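You operate a simulated robot arm through the tools that you are given. There is no shell and no other tool.

You run a simulated robot arm. Do the job below in one go: nothing can be reset, and whatever is moved stays where it is left.

## Task
File the red onion in the purple cup and the brown potato in the orange cup.
Fine: cups of the sample wheel; take both from the table; turn the wheel back to its blank field; the rest ends as it began.

Only the result counts: the job must be done as asked and must still hold three seconds after the hand-in. Knocking over, shifting, dropping, spilling or breaking anything else fails it.

## Robot
A 7-joint arm with a two-finger parallel gripper, fixed in place. Base frame: the origin is on the floor under the middle of its stand, x ahead of it, y to its left, z up; the work surface is at about z = 900. Lengths are in mm, angles in degrees, forces in N, time in s.
It reaches about 1247 mm from its shoulder. Its first joint turns from -132.0 to 132.0 degrees. Payload 3.91 kg.
The TCP is the grasp point between the finger pads, 30 mm short of the fingertips. In the tool frame z runs along the fingers and y along their closing line. Largest opening 110 mm; finger width 20, thickness 10; the body of the gripper, 48 by 112 mm, starts 55 mm behind the TCP.
Orientation is that of the tool frame in the base frame, as a unit quaternion [x, y, z, w]. With the fingers straight down and closing along the base's y, the tool's x points along the base's -x, its y along +y and its z along -z.

## Interface
- The arm moves only by the tool apply_moves. Its argument "deltas" is a list that holds one entry, the list of rows, each a list of 6 numbers: the shift along the tool's x, y, z in m, then the turn, a rotation vector about the tool's x, y, z in degrees. In form: [[[dx, dy, dz, wx, wy, wz], ...]]. A call has 1 to 20 rows; each row shifts and turns the commanded pose from where the row before left it, along the tool's axes as they then stand. "gripper" is the finger opening in m, from 0 to 0.11, set as the call begins (left out, the last holds). Rows are played at 5 a second. More than 50 mm and 8.6 degrees between two rows, or a gripper value outside its range, and nothing of the call is played. Where a pose cannot be reached the arm comes as near as it can. A force on the tool above 90 N (or 10 N above the force at the start of the call, whichever is more), or a blocked arm, ends the call early, and 0.2 s more pass. Each finger travels about 108 mm/s and halts on what it meets, pressing with about 40 N; the grip force reading is that of the motor and also rises with nothing between the fingers. The clock runs only during rows and for 0.2 s after the last one: add rows that do not move to give the fingers time. The reply holds the time, the measured pose of the TCP, the force on the tool along the base axes, the opening and the grip force, in the units named above and with some noise, with the torque about the TCP (base axes, N m) and any sound that the robot's microphone picked up.
- Cameras (640 x 400 px; columns grow to the right, rows downward): "scene" is fixed at [408.4, 499.8, 1508.7]; the picture's right is [-0.76, -0.65, 0.00], its down [-0.31, 0.36, -0.88] and it looks along [0.57, -0.67, -0.48] (base axes); focal length 329 px, centre (320, 200). "wrist" rides on the gripper at [72, 17, -103] in the tool frame; the picture's right is [-0.23, 0.97, 0.00], its down [-0.76, -0.18, -0.62] and it looks along [-0.61, -0.14, 0.78] (tool axes); focal length 222 px, centre (320, 200). There is no depth. A picture from a camera that has moved, and an enlarged one, comes with that camera's place and axes in the base frame and with its lens. The place of the scene camera against the robot may be out by one fixed shift of up to 18 mm in any direction.
- grab_frame(camera): a new picture of that camera. No time passes.
- close_up(camera, box): a new picture of the part [left, top, right, bottom] of that camera's present view, enlarged. No time passes.
- close_job(): hands the job in; it is judged then, once.

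Places have to be worked out from the pictures, the camera data and where the tool is seen. Open the gripper and draw the arm clear of the work before you hand the job in, unless the task says otherwise.

The tools are called after "Request:" as a command line: name --argument value ..., lists and objects as JSON in quotes. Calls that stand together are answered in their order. apply_moves: Moves the arm, as the interface text tells. Its arguments: {"type":"object","properties":{"deltas":{"type":"array","items":{"type":"array","items":{"type":"array","items":{"type":"number"}}}},"gripper":{"type":"number"}},"required":["deltas"]} The other tools are called the same way: grab_frame (camera) takes a picture; close_up (camera, box) takes an enlarged picture of a part of a camera's view; close_job () hands the job in.

At the start:

```text
t: 0.0
tcp_pos: [714.1, 12.2, 1337.0]
tool_rot: [0.0, 1.0, 0.0, 0.0]
wrist_force: [0.2, -0.1, 0.6]
moment: [0.01, 0.0, -0.02]
finger_gap: 109.9
gripper_force: 0.1
```

scene: 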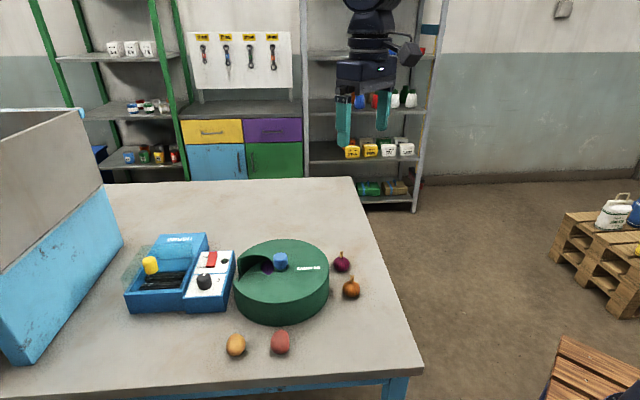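
wrist: 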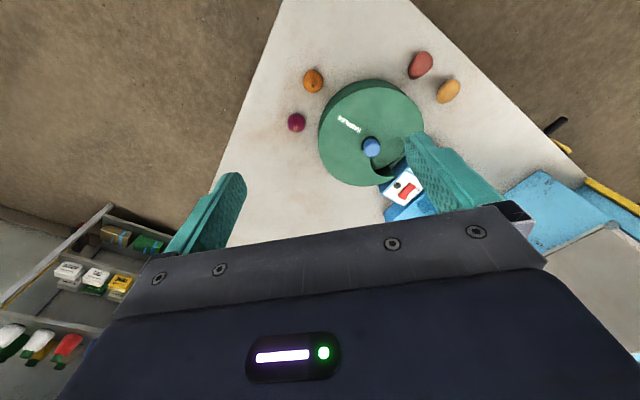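

I begin by looking closer at the wheel, its controls and the vegetables on the table before moving anything.

Request:
close_up --camera "scene" --box '[110, 220, 380, 370]'

Request:
close_up --camera "wrist" --box '[270, 30, 480, 230]'

Request:
close_up --camera "scene" --box '[220, 230, 340, 330]'

Request:
close_up --camera "scene" --box '[110, 220, 240, 320]'

```text
2.37 times, centred on (245, 295) of scene
camera zoom: at [408.4, 499.8, 1508.7], right [-0.76, -0.65, 0.0], down [-0.31, 0.36, -0.88], along [0.57, -0.67, -0.48], focal length 780 px, centre (498, -25)
```

zoom: 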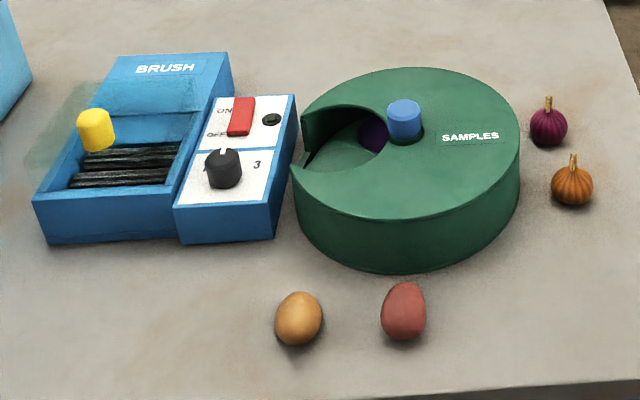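

```text
2.00 times, centred on (375, 130) of wrist
camera zoom: at [642.3, 29.1, 1438.5], right [0.23, 0.97, 0.0], down [0.76, -0.18, 0.62], along [0.61, -0.14, -0.78], focal length 444 px, centre (210, 340)
```

zoom: 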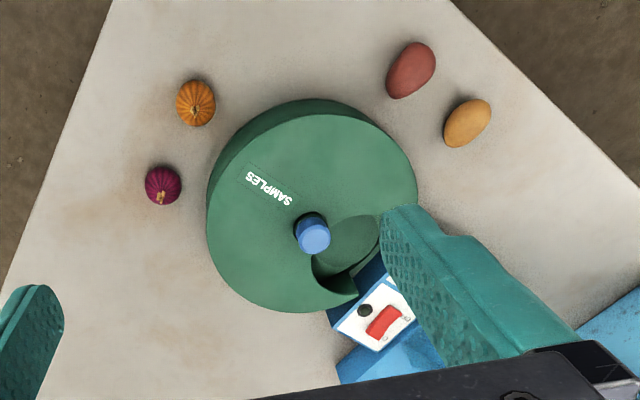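

```text
4.00 times, centred on (280, 280) of scene
camera zoom: at [408.4, 499.8, 1508.7], right [-0.76, -0.65, 0.0], down [-0.31, 0.36, -0.88], along [0.57, -0.67, -0.48], focal length 1316 px, centre (480, -120)
```

zoom: 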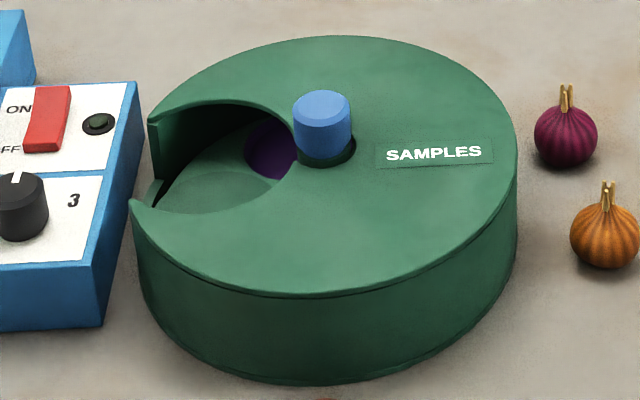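

```text
4.00 times, centred on (175, 270) of scene
camera zoom: at [408.4, 499.8, 1508.7], right [-0.76, -0.65, 0.0], down [-0.31, 0.36, -0.88], along [0.57, -0.67, -0.48], focal length 1316 px, centre (900, -80)
```

zoom: 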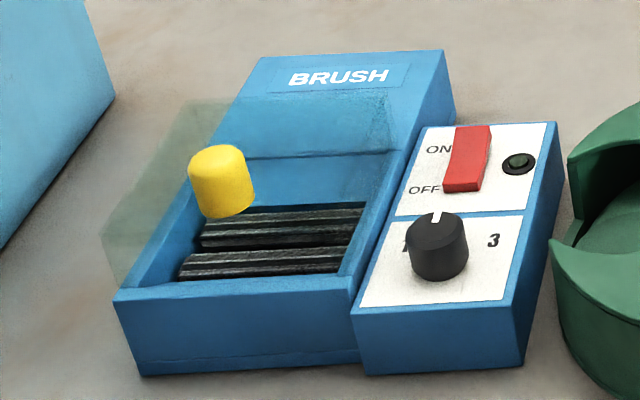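

The wheel has a fixed lid with one opening (a blank green field with the purple cup's edge showing) and a central blue knob, at about (877, 91). Red onion is near (810, -65), brown potato near (820, 273). I'll move above the wheel for a closer look.

Request:
apply_moves --deltas '[[[-0.026, 0.0163, 0.0295, 0, 0, 0], [-0.026, 0.0163, 0.0295, 0, 0, 0], [-0.026, 0.0163, 0.0295, 0, 0, 0], [-0.026, 0.0163, 0.0295, 0, 0, 0], [-0.026, 0.0163, 0.0295, 0, 0, 0], [-0.026, 0.0163, 0.0295, 0, 0, 0], [0, 0, 0, 0, 0, 0]]]' --gripper 0.11

```text
t: 1.6
tcp_pos: [872.9, 110.3, 1159.0]
tool_rot: [0.0, 1.0, 0.0, 0.0]
wrist_force: [-0.2, -0.8, 1.7]
moment: [-0.02, -0.03, -0.02]
finger_gap: 109.9
gripper_force: 0.1
```

The arm is above the wheel at (873, 110, 1159). I take pictures from both cameras to locate the opening and knob.

Request:
grab_frame --camera "wrist"

Request:
grab_frame --camera "scene"

```text
taken
camera wrist: at [801.7, 127.5, 1261.8], right [0.23, 0.97, 0.0], down [0.76, -0.18, 0.62], along [0.61, -0.14, -0.78], focal length 222 px, centre (320, 200)
```

wrist: 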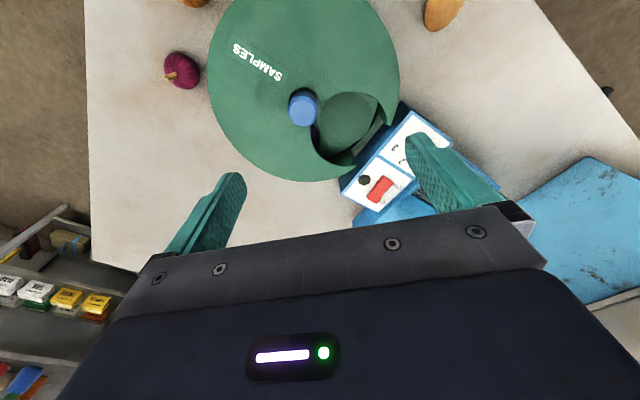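

```text
taken
```

scene: 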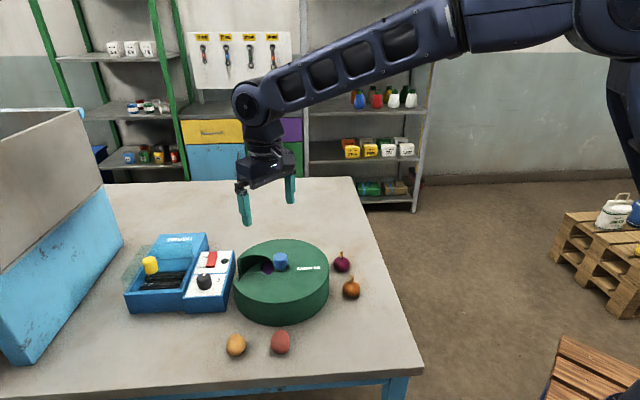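

Request:
close_up --camera "wrist" --box '[200, 0, 440, 220]'

Request:
close_up --camera "wrist" --box '[270, 70, 410, 180]'

```text
1.82 times, centred on (320, 110) of wrist
camera zoom: at [801.7, 127.5, 1261.8], right [0.23, 0.97, 0.0], down [0.76, -0.18, 0.62], along [0.61, -0.14, -0.78], focal length 404 px, centre (320, 364)
```

zoom: 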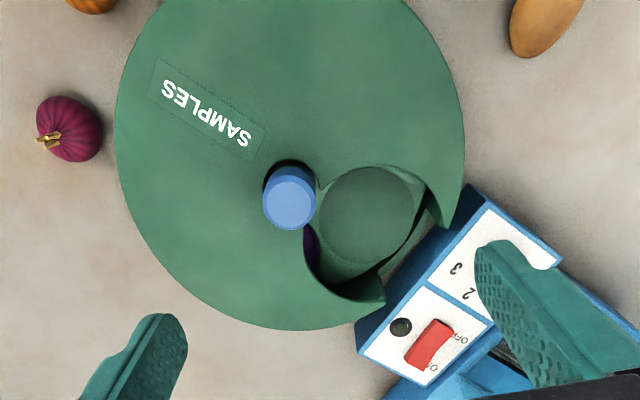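

```text
3.64 times, centred on (340, 125) of wrist
camera zoom: at [801.7, 127.5, 1261.8], right [0.23, 0.97, 0.0], down [0.76, -0.18, 0.62], along [0.61, -0.14, -0.78], focal length 808 px, centre (247, 473)
```

zoom: 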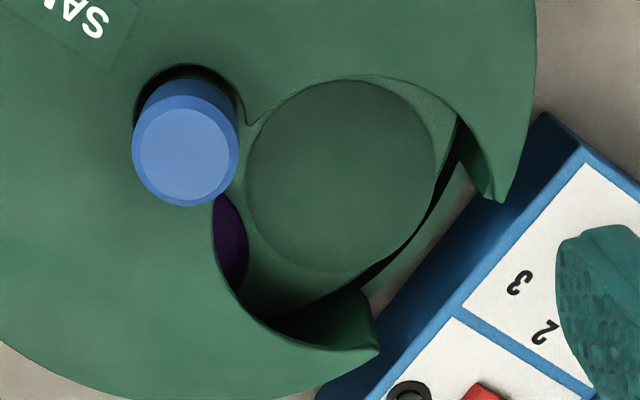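

The knob top triangulates to about (875, 90, 997), the opening's blank field centre to about (912, 141). I'll go above the knob at z 1100 and refine its position.

Request:
apply_moves --deltas '[[[-0.0012, -0.01025, 0.0295, 0, 0, 0], [-0.0012, -0.01025, 0.0295, 0, 0, 0], [0, 0, 0, 0, 0, 0], [0, 0, 0, 0, 0, 0]]]'

Request:
close_up --camera "wrist" --box '[220, 40, 420, 200]'

Request:
grab_frame --camera "wrist"

Request:
close_up --camera "scene" --box '[200, 170, 360, 330]'

```text
t: 2.6
tcp_pos: [874.6, 88.9, 1098.3]
tool_rot: [0.0, 1.0, 0.0, 0.0]
wrist_force: [0.3, 0.0, 0.0]
moment: [-0.02, -0.01, 0.0]
finger_gap: 109.8
gripper_force: 0.1
```

```text
2.50 times, centred on (320, 120) of wrist
camera zoom: at [802.3, 106.6, 1201.0], right [0.23, 0.97, 0.0], down [0.76, -0.18, 0.62], along [0.61, -0.14, -0.78], focal length 555 px, centre (320, 400)
```

zoom: 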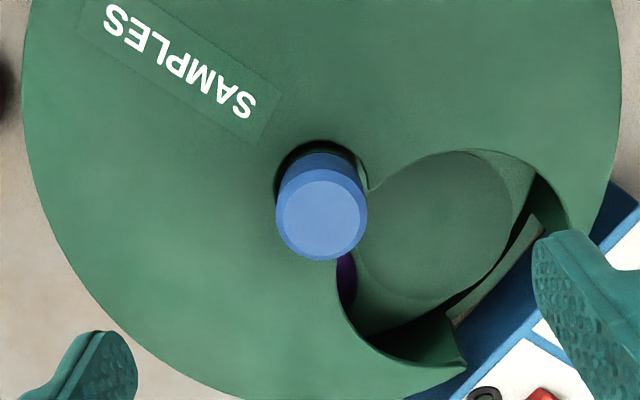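

```text
taken
camera wrist: at [802.3, 106.6, 1201.0], right [0.23, 0.97, 0.0], down [0.76, -0.18, 0.62], along [0.61, -0.14, -0.78], focal length 222 px, centre (320, 200)
```

wrist: 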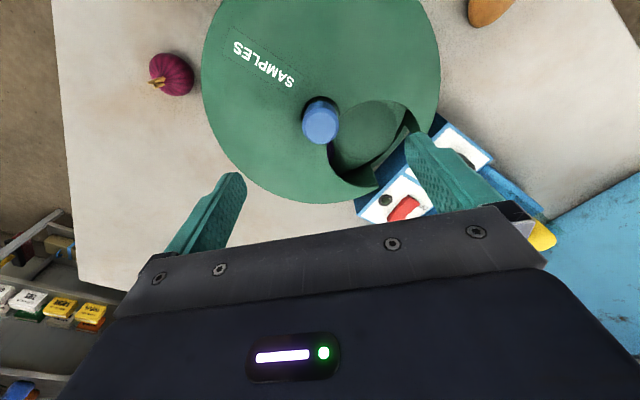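

```text
2.50 times, centred on (280, 250) of scene
camera zoom: at [408.4, 499.8, 1508.7], right [-0.76, -0.65, 0.0], down [-0.31, 0.36, -0.88], along [0.57, -0.67, -0.48], focal length 822 px, centre (420, 75)
```

zoom: 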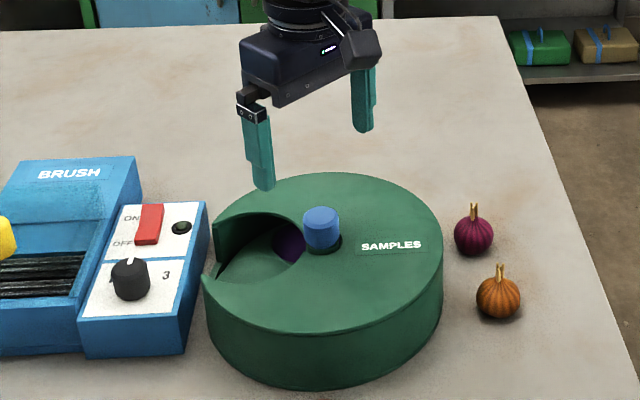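

Knob centre refined to about (875.5, 89.8), top about z 995, and lid about z 967. I descend to z≈1028 with fingers narrowed to 70 mm and check alignment.

Request:
apply_moves --deltas '[[[-0.001, 0.0004, 0.02, 0, 0, 0], [0, 0, 0.02, 0, 0, 0], [0, 0, 0.02, 0, 0, 0], [0, 0, 0.01, 0, 0, 0], [0, 0, 0, 0, 0, 0]]]' --gripper 0.07

Request:
close_up --camera "wrist" --box '[200, 60, 440, 220]'

Request:
close_up --camera "scene" --box '[220, 200, 340, 320]'

```text
t: 3.8
tcp_pos: [874.7, 90.8, 1029.4]
tool_rot: [0.0, 1.0, 0.001, 0.0]
wrist_force: [0.3, -0.1, -0.8]
moment: [0.02, 0.01, 0.02]
finger_gap: 69.8
gripper_force: 0.1
```

```text
2.50 times, centred on (320, 140) of wrist
camera zoom: at [802.9, 108.0, 1132.2], right [0.23, 0.97, 0.0], down [0.76, -0.18, 0.62], along [0.61, -0.14, -0.78], focal length 555 px, centre (320, 350)
```

zoom: 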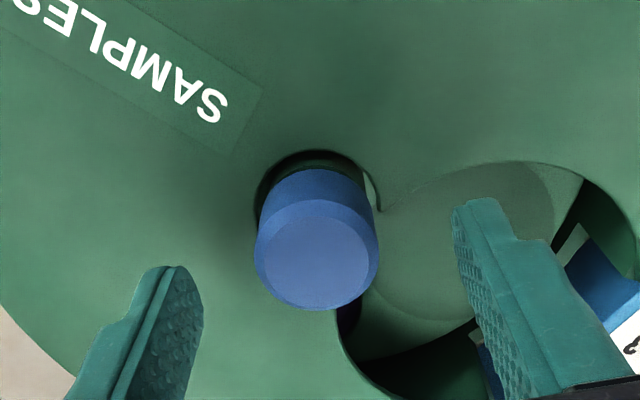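

```text
3.33 times, centred on (280, 260) of scene
camera zoom: at [408.4, 499.8, 1508.7], right [-0.76, -0.65, 0.0], down [-0.31, 0.36, -0.88], along [0.57, -0.67, -0.48], focal length 1097 px, centre (453, 0)
```

zoom: 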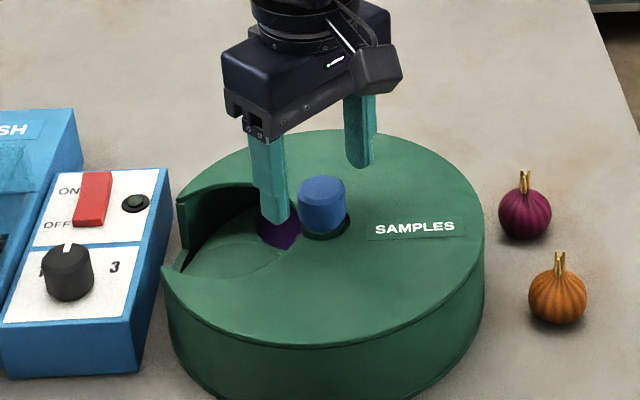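

Knob is centred between the fingers (top ≈ z 1000). I descend 19 mm more so the tips sit just above the lid, then close on the knob.

Request:
apply_moves --deltas '[[[0, -0.0005, 0.007, 0, 0, 0], [0, 0, 0.006, 0, 0, 0], [0, 0, 0.006, 0, 0, 0], [0, 0, 0, 0, 0, 0]]]' --gripper 0.07

Request:
close_up --camera "scene" --box '[240, 220, 320, 290]'

Request:
close_up --camera "wrist" --box '[200, 60, 440, 220]'

```text
t: 4.8
tcp_pos: [874.4, 89.1, 1010.5]
tool_rot: [0.001, 1.0, 0.001, 0.0]
wrist_force: [-1.8, 0.4, -0.3]
moment: [0.02, -0.01, 0.04]
finger_gap: 70.0
gripper_force: 0.1
```

```text
5.71 times, centred on (280, 255) of scene
camera zoom: at [408.4, 499.8, 1508.7], right [-0.76, -0.65, 0.0], down [-0.31, 0.36, -0.88], along [0.57, -0.67, -0.48], focal length 1880 px, centre (549, -114)
```

zoom: 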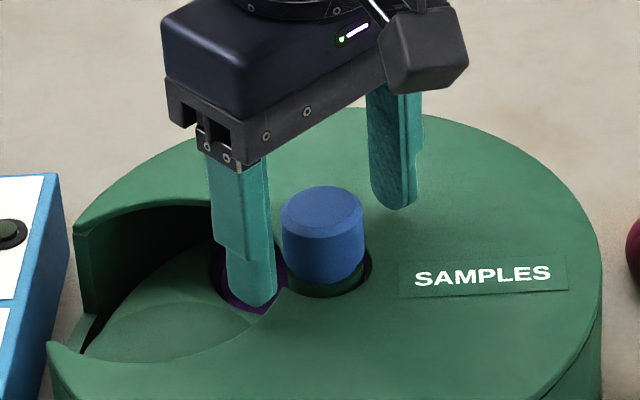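

```text
2.50 times, centred on (320, 140) of wrist
camera zoom: at [802.0, 106.3, 1113.3], right [0.23, 0.97, 0.0], down [0.76, -0.18, 0.62], along [0.61, -0.14, -0.78], focal length 555 px, centre (320, 350)
```

zoom: 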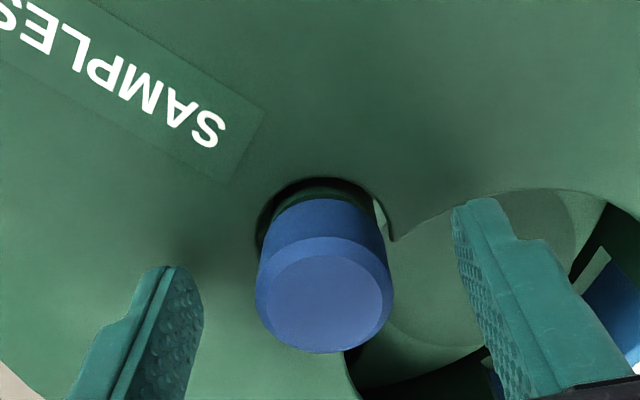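

Fingers straddle the knob with the tips clear of the lid. I close on the knob.

Request:
apply_moves --deltas '[[[0, 0, 0, 0, 0, 0], [0, 0, 0, 0, 0, 0], [0, 0, 0, 0, 0, 0]]]' --gripper 0.0

Request:
close_up --camera "scene" --box '[240, 220, 320, 290]'

Request:
close_up --camera "wrist" --box '[200, 60, 440, 220]'

```text
t: 5.6
tcp_pos: [873.4, 89.6, 1010.4]
tool_rot: [0.0, 1.0, 0.001, 0.0]
wrist_force: [1.0, 9.5, -2.1]
moment: [-0.24, -0.12, 0.02]
finger_gap: 33.5
gripper_force: 44.6
```

```text
5.71 times, centred on (280, 255) of scene
camera zoom: at [408.4, 499.8, 1508.7], right [-0.76, -0.65, 0.0], down [-0.31, 0.36, -0.88], along [0.57, -0.67, -0.48], focal length 1880 px, centre (549, -114)
```

zoom: 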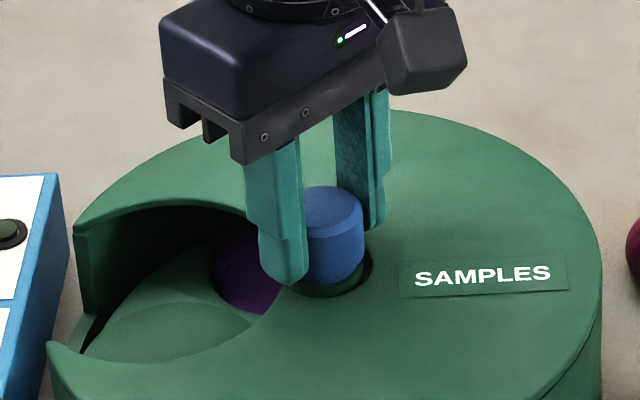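

```text
2.50 times, centred on (320, 140) of wrist
camera zoom: at [802.0, 107.1, 1113.3], right [0.23, 0.97, 0.0], down [0.76, -0.18, 0.62], along [0.61, -0.14, -0.78], focal length 555 px, centre (320, 350)
```

zoom: 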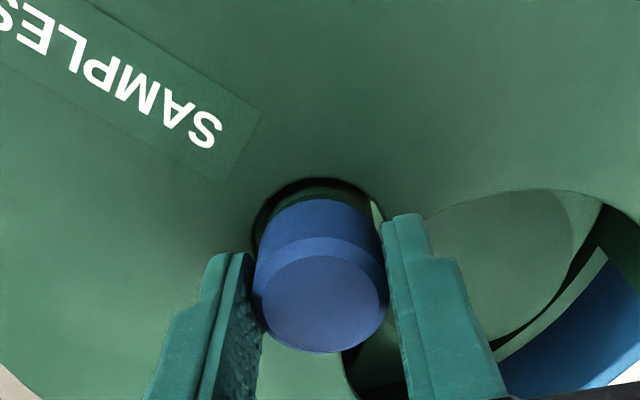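

The knob is gripped (33.5 mm). I turn counter-clockwise seen from above (tool −z) by 40° and see how the wheel responds.

Request:
apply_moves --deltas '[[[0, 0.0005, 0, 0, 0, -5], [0, 0, 0, 0, 0, -7], [0, 0, 0, 0, 0, -7], [0, 0, 0, 0, 0, -7], [0, 0, 0, 0, 0, -7], [0, 0, 0, 0, 0, -7], [0, 0, 0, 0, 0, 0]]]'

Request:
close_up --camera "scene" --box '[220, 210, 340, 330]'

Request:
grab_frame --camera "wrist"

```text
t: 7.2
tcp_pos: [875.3, 88.6, 1011.1]
tool_rot: [-0.342, 0.94, 0.0, -0.001]
wrist_force: [4.8, 3.0, 1.5]
moment: [0.84, -0.28, 0.0]
finger_gap: 33.6
gripper_force: 45.8
```

```text
3.33 times, centred on (280, 270) of scene
camera zoom: at [408.4, 499.8, 1508.7], right [-0.76, -0.65, 0.0], down [-0.31, 0.36, -0.88], along [0.57, -0.67, -0.48], focal length 1097 px, centre (453, -33)
```

zoom: 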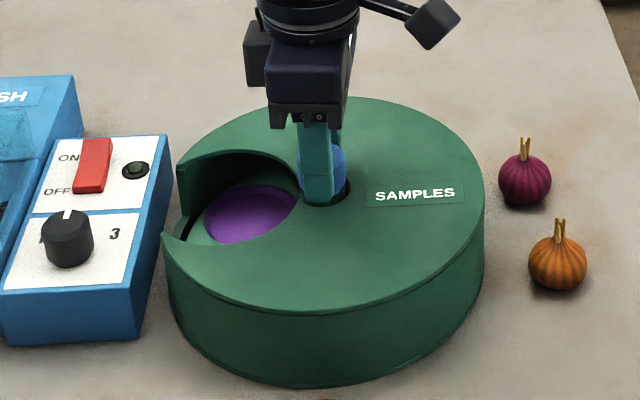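

```text
taken
camera wrist: at [808.3, 56.0, 1113.3], right [-0.45, 0.89, 0.0], down [0.7, 0.35, 0.62], along [0.56, 0.28, -0.78], focal length 222 px, centre (320, 200)
```

wrist: 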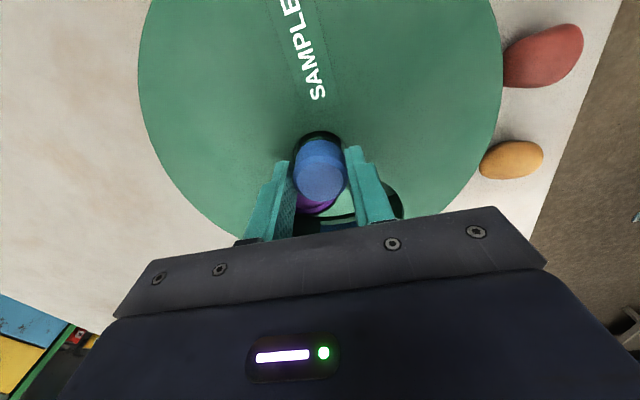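

The wheel follows the knob; the purple cup is moving into the opening. I continue 20° more and check.

Request:
apply_moves --deltas '[[[0, 0, 0, 0, 0, -7], [0, 0, 0, 0, 0, -7], [0, 0, 0, 0, 0, -6], [0, 0, 0, 0, 0, 0]]]'

Request:
close_up --camera "scene" --box '[220, 230, 340, 330]'

Request:
grab_frame --camera "wrist"

```text
t: 8.2
tcp_pos: [873.6, 88.5, 1011.2]
tool_rot: [-0.501, 0.865, 0.0, -0.001]
wrist_force: [1.3, -1.9, -0.1]
moment: [0.02, -0.74, 0.01]
finger_gap: 33.3
gripper_force: 45.0
```

```text
4.00 times, centred on (280, 280) of scene
camera zoom: at [408.4, 499.8, 1508.7], right [-0.76, -0.65, 0.0], down [-0.31, 0.36, -0.88], along [0.57, -0.67, -0.48], focal length 1316 px, centre (480, -120)
```

zoom: 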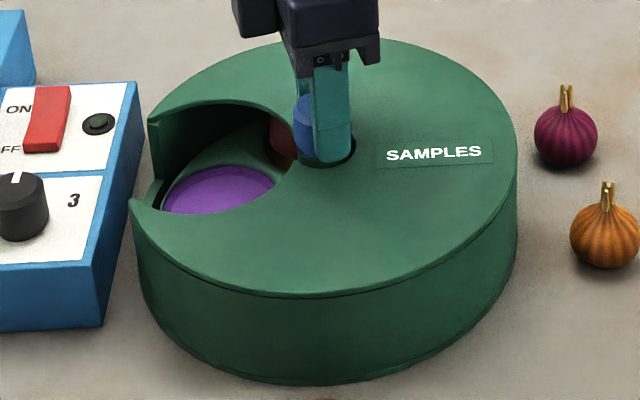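

```text
taken
camera wrist: at [824.0, 35.3, 1113.3], right [-0.73, 0.68, 0.0], down [0.53, 0.57, 0.62], along [0.43, 0.45, -0.78], focal length 222 px, centre (320, 200)
```

wrist: 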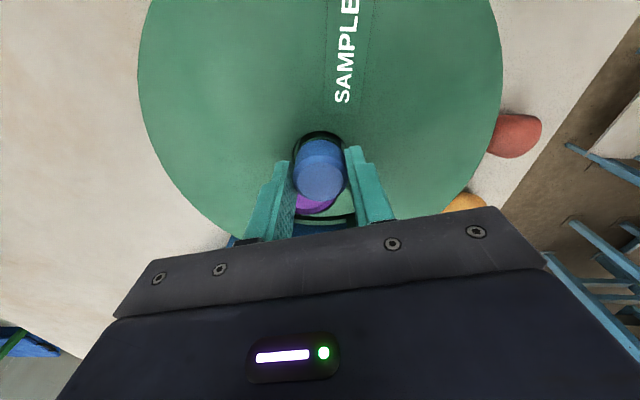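

Purple cup now sits about where the blank field was, with a brownish cup edge next to it. I release, lift off and return to the earlier viewpoint to compare with the blank's original position.

Request:
apply_moves --deltas '[[[0, 0, 0, 0, 0, 0], [0, 0, 0, 0, 0, 0], [0, 0, -0.02, 0, 0, 0], [0, 0, -0.03, 0, 0, 0], [0, 0, -0.03, 0, 0, 7.5], [0, 0, -0.03, 0, 0, 7.5], [0, 0, -0.02, 0, 0, 7.5], [0, 0, -0.018, 0, 0, 7.5], [0, 0, 0, 0, 0, 7.5], [0, 0, 0, 0, 0, 7.5], [0, 0, 0, 0, 0, 7.5], [0, 0, 0, 0, 0, 7.5], [0, 0.0215, 0, 0, 0, 0], [0, 0, 0, 0, 0, 0]]]' --gripper 0.07

Request:
close_up --camera "wrist" --box '[270, 70, 410, 180]'

Request:
close_up --camera "scene" --box '[220, 230, 340, 330]'

```text
t: 11.2
tcp_pos: [874.1, 111.8, 1157.4]
tool_rot: [0.0, 1.0, 0.0, 0.001]
wrist_force: [-0.9, -0.4, 0.1]
moment: [0.0, -0.02, 0.04]
finger_gap: 70.1
gripper_force: 0.0
```

```text
3.64 times, centred on (340, 125) of wrist
camera zoom: at [801.9, 128.9, 1260.0], right [0.23, 0.97, 0.0], down [0.76, -0.18, 0.62], along [0.61, -0.14, -0.78], focal length 808 px, centre (247, 473)
```

zoom: 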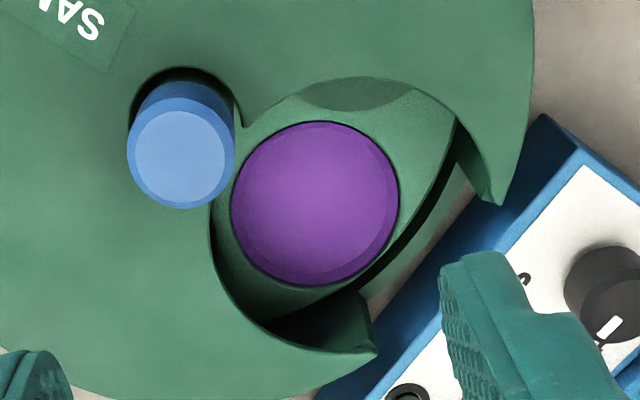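

```text
4.00 times, centred on (280, 280) of scene
camera zoom: at [408.4, 499.8, 1508.7], right [-0.76, -0.65, 0.0], down [-0.31, 0.36, -0.88], along [0.57, -0.67, -0.48], focal length 1316 px, centre (480, -120)
```

zoom: 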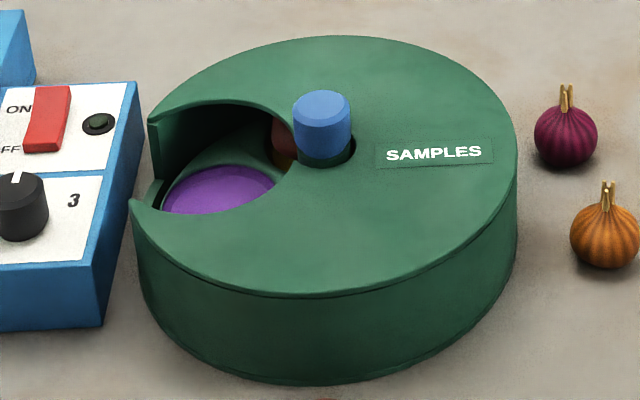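

The purple cup is about 12–13° short of where the blank originally stood (so the fields are 72° apart). I go back down onto the knob.

Request:
apply_moves --deltas '[[[-0.0007, -0.0221, 0.02, 0, 0, 0], [0, 0, 0.035, 0, 0, 0], [0, 0, 0.035, 0, 0, 0], [0, 0, 0.03, 0, 0, 0], [0, 0, 0.015, 0, 0, 0], [0, 0, 0.0115, 0, 0, 0], [0, 0, 0, 0, 0, 0]]]' --gripper 0.07

Request:
apply_moves --deltas '[[[0, 0, 0, 0, 0, 0], [0, 0, 0, 0, 0, 0], [0, 0, 0, 0, 0, 0]]]' --gripper 0.0

```text
t: 12.8
tcp_pos: [875.4, 90.9, 1011.3]
tool_rot: [0.0, 1.0, -0.001, 0.0]
wrist_force: [-0.6, 0.6, 0.6]
moment: [-0.01, 0.01, -0.04]
finger_gap: 70.0
gripper_force: 0.1
```

```text
t: 13.6
tcp_pos: [875.3, 89.7, 1010.8]
tool_rot: [0.0, 1.0, 0.0, 0.001]
wrist_force: [0.8, 10.5, -2.5]
moment: [0.28, -0.27, 0.03]
finger_gap: 33.6
gripper_force: 44.7
```

Knob gripped again; I turn another 12.5° counter-clockwise, then release and lift a little.

Request:
apply_moves --deltas '[[[0, 0, 0, 0, 0, -4], [0, 0, 0, 0, 0, -4.5], [0, 0, 0, 0, 0, -4], [0, 0, 0, 0, 0, 0]]]'

Request:
apply_moves --deltas '[[[0, 0, 0, 0, 0, 0], [0, 0, 0, 0, 0, 0], [0, 0, -0.02, 0, 0, 0], [0, 0, -0.03, 0, 0, 0], [0, 0, -0.03, 0, 0, 4], [0, 0, -0.03, 0, 0, 4.5], [0, 0, -0.0365, 0, 0, 4], [0, 0.0215, 0, 0, 0, 0], [0, 0, 0, 0, 0, 0]]]' --gripper 0.07

Request:
close_up --camera "wrist" --box '[270, 70, 410, 180]'

Request:
close_up --camera "scene" --box '[220, 230, 340, 330]'

```text
t: 14.6
tcp_pos: [874.5, 89.9, 1012.2]
tool_rot: [-0.109, 0.994, 0.0, -0.001]
wrist_force: [16.5, 16.3, -21.4]
moment: [0.52, -0.47, 0.02]
finger_gap: 33.1
gripper_force: 45.1
```

```text
t: 16.6
tcp_pos: [874.0, 110.5, 1157.8]
tool_rot: [0.001, 1.0, 0.0, 0.0]
wrist_force: [0.4, -0.8, 0.1]
moment: [0.01, -0.03, -0.01]
finger_gap: 70.0
gripper_force: 0.1
```

```text
3.64 times, centred on (340, 125) of wrist
camera zoom: at [802.2, 129.7, 1260.7], right [0.23, 0.97, 0.0], down [0.76, -0.18, 0.62], along [0.61, -0.14, -0.78], focal length 808 px, centre (247, 473)
```

zoom: 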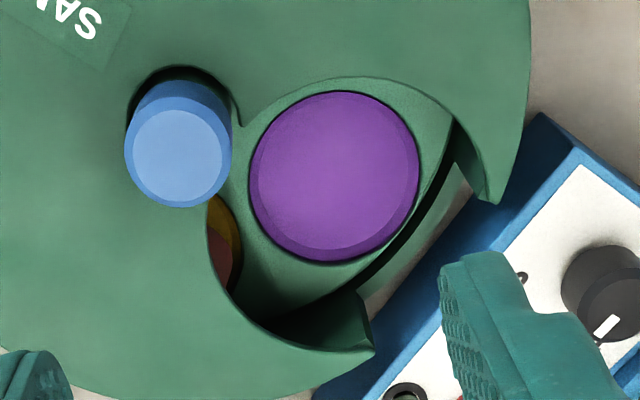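

```text
4.00 times, centred on (280, 280) of scene
camera zoom: at [408.4, 499.8, 1508.7], right [-0.76, -0.65, 0.0], down [-0.31, 0.36, -0.88], along [0.57, -0.67, -0.48], focal length 1316 px, centre (480, -120)
```

zoom: 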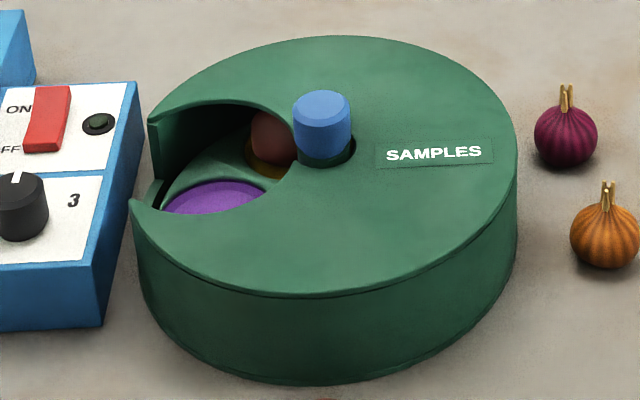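

Purple cup is now centred in the opening, at about (921, 138); the next (yellow) cup seems to already hold something. Now I move above the red onion near (809, −65) with yaw +46° for a view before picking it.

Request:
apply_moves --deltas '[[[0.013, -0.0352, 0.0154, 0, 0, 0], [0.013, -0.0352, 0.0154, 0, 0, 0], [0.013, -0.0352, 0.0154, 0, 0, 0], [0.013, -0.0352, 0.0154, 0, 0, 0], [0.013, -0.0352, 0.0154, 0, 0, 0], [0, 0, 0, 0, 0, -7.667], [0, 0, 0, 0, 0, -7.667], [0, 0, 0, 0, 0, -7.667], [0, 0, 0, 0, 0, -7.667], [0, 0, 0, 0, 0, -7.667], [0, 0, 0, 0, 0, -7.667], [0, 0, 0, 0, 0, 0]]]' --gripper 0.08

Request:
grab_frame --camera "wrist"

Request:
close_up --camera "wrist" --box '[220, 60, 420, 200]'

Request:
close_up --camera "scene" --box '[280, 200, 400, 320]'

```text
t: 19.2
tcp_pos: [809.8, -65.2, 1082.1]
tool_rot: [-0.392, 0.92, 0.0, 0.0]
wrist_force: [-0.1, 0.8, 0.1]
moment: [0.01, 0.01, -0.01]
finger_gap: 80.1
gripper_force: 0.0
```

```text
taken
camera wrist: at [747.6, -105.5, 1184.6], right [-0.54, 0.84, 0.0], down [0.66, 0.43, 0.62], along [0.52, 0.34, -0.78], focal length 222 px, centre (320, 200)
```

wrist: 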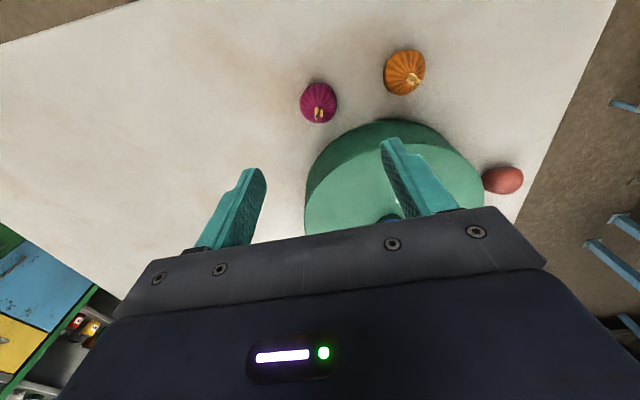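

```text
2.86 times, centred on (320, 130) of wrist
camera zoom: at [747.6, -105.5, 1184.6], right [-0.54, 0.84, 0.0], down [0.66, 0.43, 0.62], along [0.52, 0.34, -0.78], focal length 635 px, centre (320, 400)
```

zoom: 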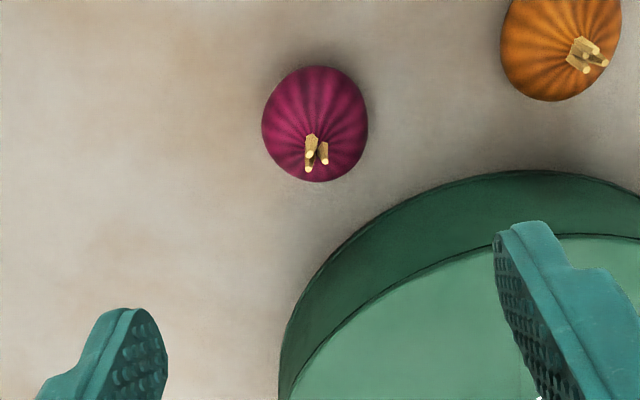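

```text
3.33 times, centred on (340, 260) of scene
camera zoom: at [408.4, 499.8, 1508.7], right [-0.76, -0.65, 0.0], down [-0.31, 0.36, -0.88], along [0.57, -0.67, -0.48], focal length 1097 px, centre (253, 0)
```

zoom: 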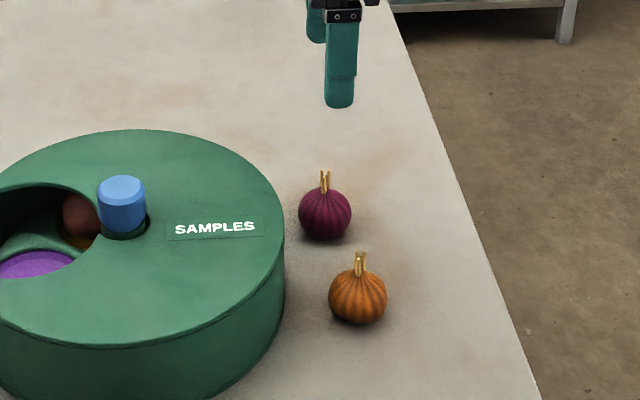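

The onion (≈42 mm across) sits at about (808, −68), 3 mm off the tool axis. I correct and descend to z≈972 to check alignment.

Request:
apply_moves --deltas '[[[0.0028, -0.0004, 0.02, 0, 0, 0], [0, 0, 0.03, 0, 0, 0], [0, 0, 0.03, 0, 0, 0], [0, 0, 0.03, 0, 0, 0], [0, 0, 0, 0, 0, 0]]]' --gripper 0.08

Request:
close_up --camera "wrist" --box '[200, 60, 440, 220]'

Request:
close_up --camera "scene" --box '[280, 200, 400, 320]'

```text
t: 20.4
tcp_pos: [808.2, -66.7, 972.6]
tool_rot: [-0.391, 0.92, 0.001, 0.0]
wrist_force: [-0.1, 0.2, 0.0]
moment: [0.02, 0.01, 0.01]
finger_gap: 80.2
gripper_force: 0.1
```

```text
2.50 times, centred on (320, 140) of wrist
camera zoom: at [746.1, -106.7, 1075.5], right [-0.54, 0.84, 0.0], down [0.66, 0.42, 0.62], along [0.52, 0.34, -0.78], focal length 555 px, centre (320, 350)
```

zoom: 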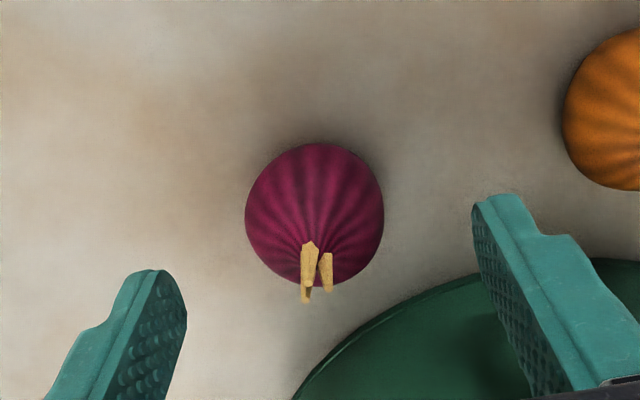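

```text
3.33 times, centred on (340, 260) of scene
camera zoom: at [408.4, 499.8, 1508.7], right [-0.76, -0.65, 0.0], down [-0.31, 0.36, -0.88], along [0.57, -0.67, -0.48], focal length 1097 px, centre (253, 0)
```

zoom: 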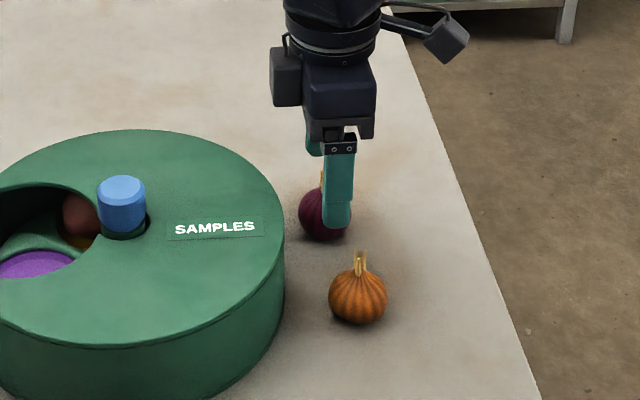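

Alignment is good. I make a small correction, descend to z≈936 and close on the onion.

Request:
apply_moves --deltas '[[[0.0015, -0.0012, 0.012, 0, 0, 0], [0, 0, 0.012, 0, 0, 0], [0, 0, 0.0125, 0, 0, 0], [0, 0, 0, 0, 0, 0]]]' --gripper 0.08

Request:
apply_moves --deltas '[[[0, 0, 0, 0, 0, 0], [0, 0, 0, 0, 0, 0], [0, 0, 0, 0, 0, 0]]]' --gripper 0.0

Request:
close_up --camera "wrist" --box '[200, 60, 440, 220]'

```text
t: 21.4
tcp_pos: [807.1, -70.1, 934.3]
tool_rot: [-0.391, 0.921, 0.0, 0.0]
wrist_force: [-0.1, -0.4, 0.3]
moment: [0.03, 0.03, -0.01]
finger_gap: 80.1
gripper_force: 0.0
```

```text
t: 22.2
tcp_pos: [807.2, -68.6, 936.6]
tool_rot: [-0.391, 0.92, 0.0, 0.001]
wrist_force: [-0.7, -0.5, 0.5]
moment: [0.0, 0.02, 0.03]
finger_gap: 41.3
gripper_force: 40.3
```

```text
2.50 times, centred on (320, 140) of wrist
camera zoom: at [745.9, -109.7, 1038.4], right [-0.54, 0.84, 0.0], down [0.66, 0.42, 0.62], along [0.52, 0.34, -0.78], focal length 555 px, centre (320, 350)
```

zoom: 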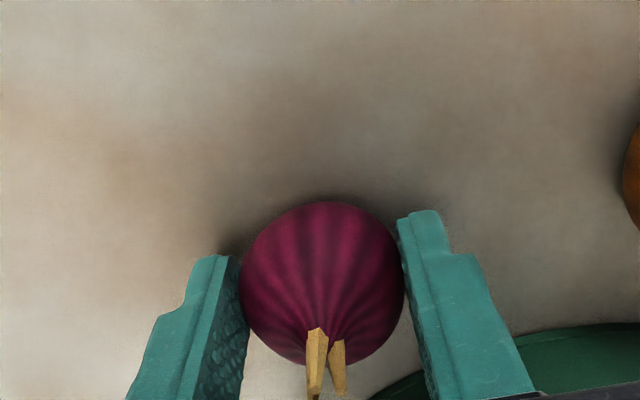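

The onion is held (41.3 mm). I lift it straight up 155 mm and then carry it over the wheel opening.

Request:
apply_moves --deltas '[[[0, 0, -0.015, 0, 0, 0], [0, 0, -0.03, 0, 0, 0], [0, 0, -0.04, 0, 0, 0], [0, 0, -0.04, 0, 0, 0], [0, 0, -0.03, 0, 0, 0], [-0.03805, 0.01015, 0, 0, 0, 0], [-0.03805, 0.01015, 0, 0, 0, 0], [-0.03805, 0.01015, 0, 0, 0, 0], [-0.03805, 0.01015, 0, 0, 0, 0], [-0.03805, 0.01015, 0, 0, 0, 0], [-0.03805, 0.01015, 0, 0, 0, 0], [0, 0, 0, 0, 0, 0]]]'

Request:
grab_frame --camera "wrist"

Request:
close_up --camera "scene" --box '[200, 180, 360, 330]'

```text
t: 24.8
tcp_pos: [924.6, 137.5, 1090.7]
tool_rot: [-0.391, 0.921, 0.0, 0.0]
wrist_force: [-0.7, -1.0, 0.7]
moment: [-0.03, 0.01, 0.0]
finger_gap: 41.6
gripper_force: 40.2
```

```text
taken
camera wrist: at [861.2, 97.0, 1193.3], right [-0.54, 0.84, 0.0], down [0.66, 0.42, 0.62], along [0.52, 0.34, -0.78], focal length 222 px, centre (320, 200)
```

wrist: 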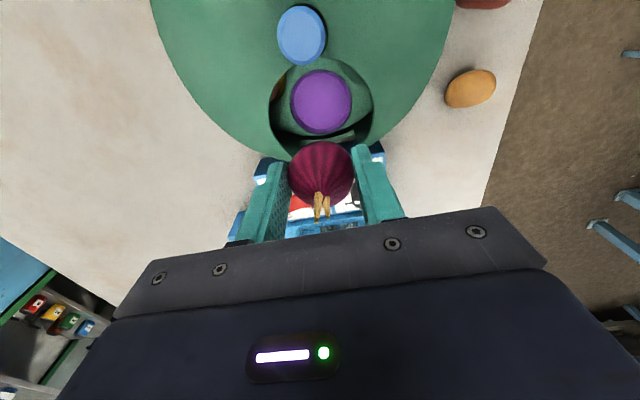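

```text
2.67 times, centred on (280, 255) of scene
camera zoom: at [408.4, 499.8, 1508.7], right [-0.76, -0.65, 0.0], down [-0.31, 0.36, -0.88], along [0.57, -0.67, -0.48], focal length 877 px, centre (427, 53)
```

zoom: 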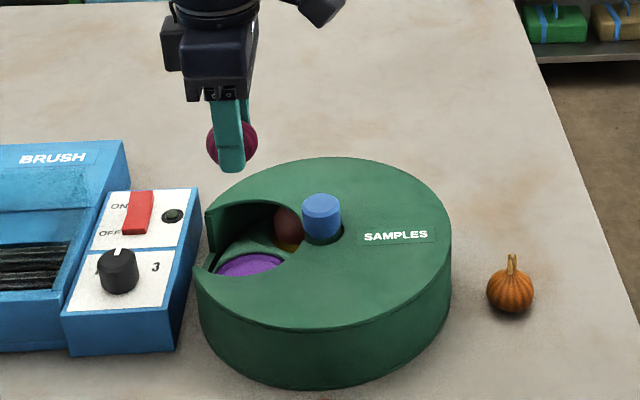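

The onion hangs above the purple cup. I take a close-up to check the lateral alignment and opening edges.

Request:
close_up --camera "wrist" --box '[240, 30, 400, 170]'

Request:
close_up --camera "scene" --box '[230, 230, 310, 300]'

```text
2.86 times, centred on (320, 100) of wrist
camera zoom: at [861.2, 97.0, 1193.3], right [-0.54, 0.84, 0.0], down [0.66, 0.42, 0.62], along [0.52, 0.34, -0.78], focal length 635 px, centre (320, 486)
```

zoom: 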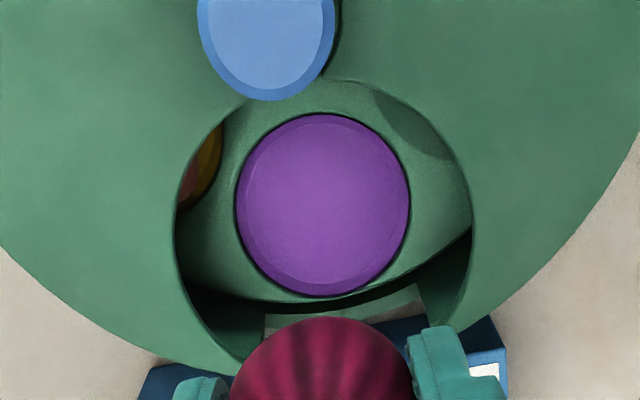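

```text
5.71 times, centred on (270, 265) of scene
camera zoom: at [408.4, 499.8, 1508.7], right [-0.76, -0.65, 0.0], down [-0.31, 0.36, -0.88], along [0.57, -0.67, -0.48], focal length 1880 px, centre (606, -171)
```

zoom: 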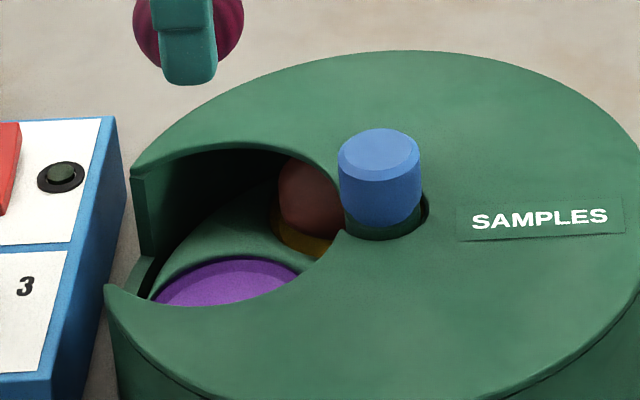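

The opening is wide (~104 mm) and the onion is nearly over the cup centre (≈3 mm off). I correct and lower it to z≈965, still above the expected contact height.

Request:
apply_moves --deltas '[[[0.003, 0.001, 0.02, 0, 0, 0], [0, 0, 0.03, 0, 0, 0], [0, 0, 0.03, 0, 0, 0], [0, 0, 0.025, 0, 0, 0], [0, 0, 0.02, 0, 0, 0], [0, 0, 0, 0, 0, 0]]]'

Request:
close_up --camera "wrist" --box '[200, 40, 440, 220]'

Request:
close_up --camera "scene" --box '[230, 210, 310, 300]'

```text
t: 26.2
tcp_pos: [918.8, 134.0, 966.1]
tool_rot: [-0.39, 0.921, 0.0, 0.0]
wrist_force: [0.2, -0.2, 0.6]
moment: [-0.03, 0.02, 0.04]
finger_gap: 41.3
gripper_force: 40.6
```

```text
2.22 times, centred on (320, 130) of wrist
camera zoom: at [856.5, 94.2, 1067.8], right [-0.54, 0.84, 0.0], down [0.66, 0.42, 0.62], along [0.52, 0.34, -0.78], focal length 494 px, centre (320, 356)
```

zoom: 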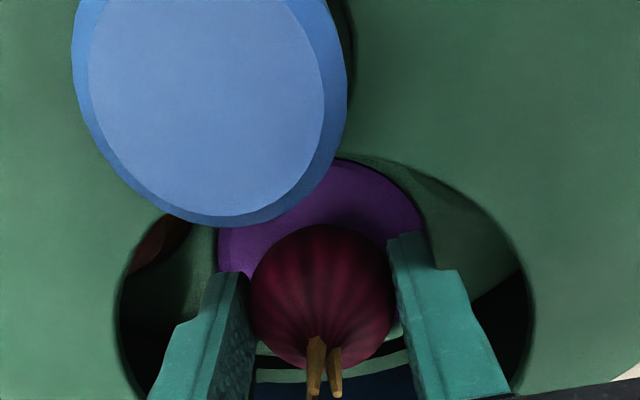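

```text
4.44 times, centred on (270, 255) of scene
camera zoom: at [408.4, 499.8, 1508.7], right [-0.76, -0.65, 0.0], down [-0.31, 0.36, -0.88], along [0.57, -0.67, -0.48], focal length 1462 px, centre (542, -44)
```

zoom: 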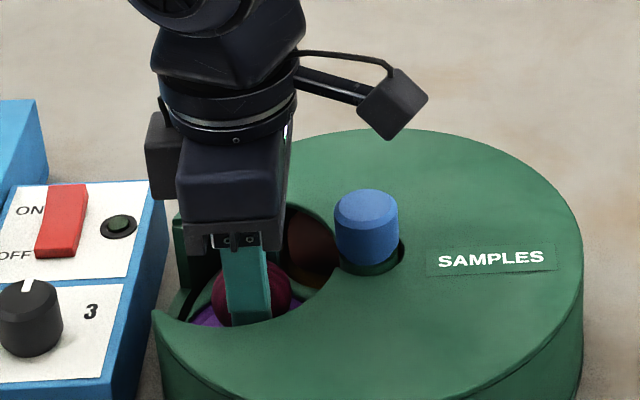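

Fingers and onion are inside the opening with good clearance all round. I lower in small steps and watch for contact force.

Request:
apply_moves --deltas '[[[-0.002, 0, 0.003, 0, 0, 0], [0, 0, 0.003, 0, 0, 0], [0, 0, 0, 0, 0, 0]]]'

Request:
apply_moves --deltas '[[[0, 0, 0.002, 0, 0, 0], [0, 0, 0, 0, 0, 0]]]'

Request:
close_up --camera "wrist" --box '[200, 40, 440, 220]'

Request:
close_up --camera "scene" --box '[240, 240, 300, 290]'

```text
t: 27.0
tcp_pos: [921.1, 135.9, 958.8]
tool_rot: [-0.391, 0.92, 0.0, 0.0]
wrist_force: [-0.1, -0.5, -1.0]
moment: [0.01, -0.02, -0.02]
finger_gap: 41.5
gripper_force: 40.2
```

```text
t: 27.6
tcp_pos: [920.1, 136.5, 957.9]
tool_rot: [-0.391, 0.92, 0.0, 0.0]
wrist_force: [-0.6, 0.3, 0.0]
moment: [-0.01, 0.01, 0.02]
finger_gap: 41.4
gripper_force: 40.0
```

```text
2.22 times, centred on (320, 130) of wrist
camera zoom: at [858.6, 96.0, 1060.4], right [-0.54, 0.84, 0.0], down [0.66, 0.42, 0.62], along [0.52, 0.34, -0.78], focal length 494 px, centre (320, 356)
```

zoom: 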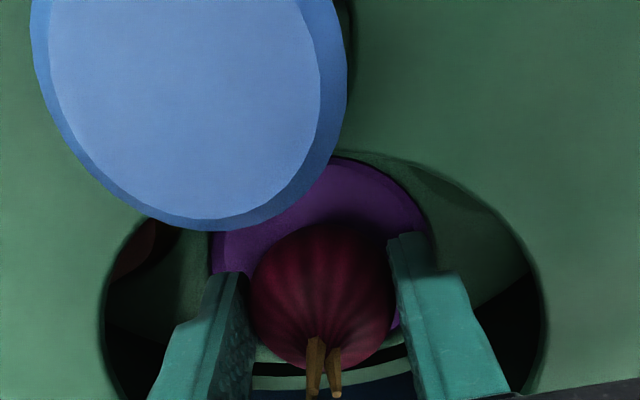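

```text
8.00 times, centred on (270, 265) of scene
camera zoom: at [408.4, 499.8, 1508.7], right [-0.76, -0.65, 0.0], down [-0.31, 0.36, -0.88], along [0.57, -0.67, -0.48], focal length 2632 px, centre (720, -320)
```

zoom: 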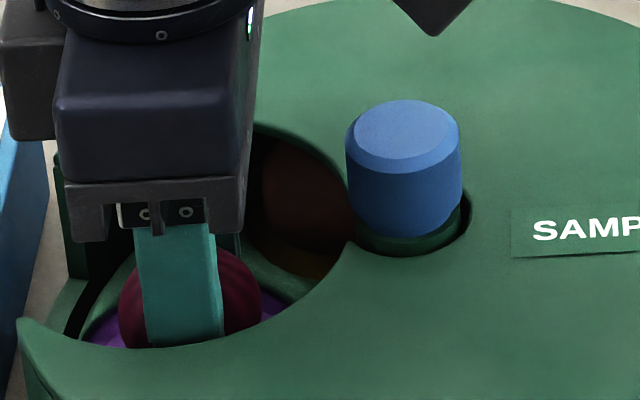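

No contact yet at z≈958. I keep lowering in 2 mm steps.

Request:
apply_moves --deltas '[[[0, 0, 0.002, 0, 0, 0], [0, 0, 0, 0, 0, 0]]]'

Request:
apply_moves --deltas '[[[0, 0, 0.0015, 0, 0, 0], [0, 0, 0, 0, 0, 0]]]'

```text
t: 28.2
tcp_pos: [919.8, 137.2, 955.3]
tool_rot: [-0.391, 0.92, 0.0, 0.0]
wrist_force: [0.4, -0.3, -0.6]
moment: [-0.01, 0.01, 0.04]
finger_gap: 41.1
gripper_force: 40.0
```

```text
t: 28.8
tcp_pos: [920.9, 136.5, 955.1]
tool_rot: [-0.39, 0.921, 0.0, 0.0]
wrist_force: [0.7, -0.9, -0.6]
moment: [-0.04, -0.02, 0.03]
finger_gap: 41.6
gripper_force: 40.4
```

Still no contact; continuing down in small steps.

Request:
apply_moves --deltas '[[[0, 0, 0.0015, 0, 0, 0], [0, 0, 0, 0, 0, 0]]]'

Request:
apply_moves --deltas '[[[0, 0, 0.0015, 0, 0, 0], [0, 0, 0, 0, 0, 0]]]'

Request:
close_up --camera "wrist" --box '[230, 80, 410, 210]'

Request:
close_up --camera "scene" --box '[235, 245, 285, 290]'

```text
t: 29.4
tcp_pos: [920.7, 135.7, 951.9]
tool_rot: [-0.39, 0.921, 0.0, -0.001]
wrist_force: [-0.1, 0.1, -0.7]
moment: [-0.03, -0.03, 0.0]
finger_gap: 41.5
gripper_force: 40.1
```

```text
t: 30.0
tcp_pos: [920.5, 136.8, 950.8]
tool_rot: [-0.391, 0.921, 0.0, 0.0]
wrist_force: [-0.7, 0.1, 0.6]
moment: [0.02, -0.01, 0.0]
finger_gap: 41.3
gripper_force: 40.2
```

```text
3.08 times, centred on (320, 145) of wrist
camera zoom: at [859.0, 96.9, 1053.4], right [-0.54, 0.84, 0.0], down [0.66, 0.42, 0.62], along [0.52, 0.34, -0.78], focal length 684 px, centre (320, 369)
```

zoom: 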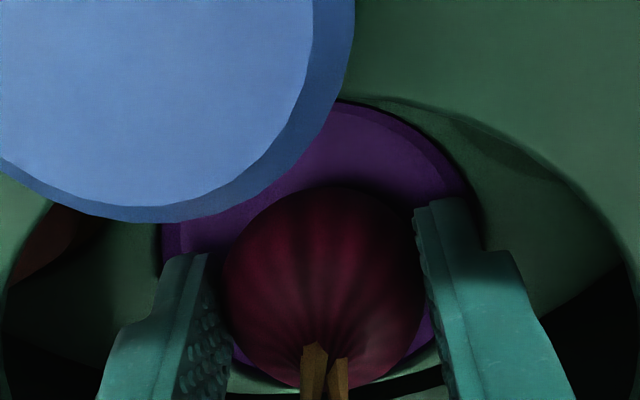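

```text
8.89 times, centred on (260, 268) of scene
camera zoom: at [408.4, 499.8, 1508.7], right [-0.76, -0.65, 0.0], down [-0.31, 0.36, -0.88], along [0.57, -0.67, -0.48], focal length 2924 px, centre (853, -400)
```

zoom: 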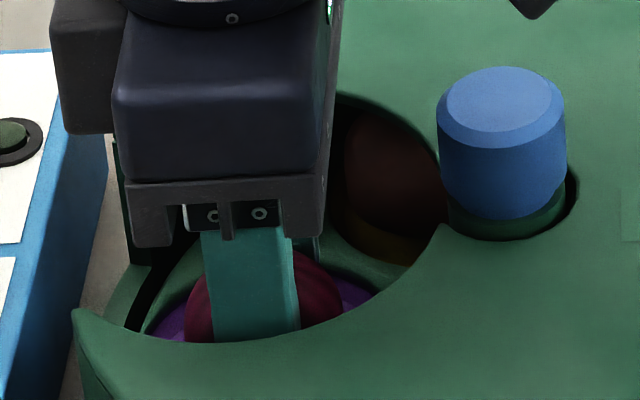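

Cup and onion are well centred; still no contact at z≈951. Continuing down.

Request:
apply_moves --deltas '[[[0, 0, 0.0015, 0, 0, 0], [0, 0, 0, 0, 0, 0]]]'

Request:
apply_moves --deltas '[[[0, 0, 0.0015, 0, 0, 0], [0, 0, 0, 0, 0, 0]]]'

Request:
apply_moves --deltas '[[[0, 0, 0.0015, 0, 0, 0], [0, 0, 0, 0, 0, 0]]]'

```text
t: 30.6
tcp_pos: [921.3, 137.1, 949.5]
tool_rot: [-0.39, 0.921, 0.001, 0.0]
wrist_force: [0.2, 0.7, -0.7]
moment: [0.02, 0.0, 0.02]
finger_gap: 41.4
gripper_force: 40.2
```

```text
t: 31.2
tcp_pos: [920.0, 137.2, 949.1]
tool_rot: [-0.392, 0.92, 0.0, -0.001]
wrist_force: [0.2, 0.0, 4.2]
moment: [-0.04, -0.06, -0.02]
finger_gap: 41.5
gripper_force: 40.3
```

```text
t: 31.8
tcp_pos: [920.2, 135.9, 948.4]
tool_rot: [-0.391, 0.92, 0.0, 0.001]
wrist_force: [0.8, 1.5, 19.8]
moment: [-0.12, -0.25, 0.03]
finger_gap: 41.6
gripper_force: 39.8
```

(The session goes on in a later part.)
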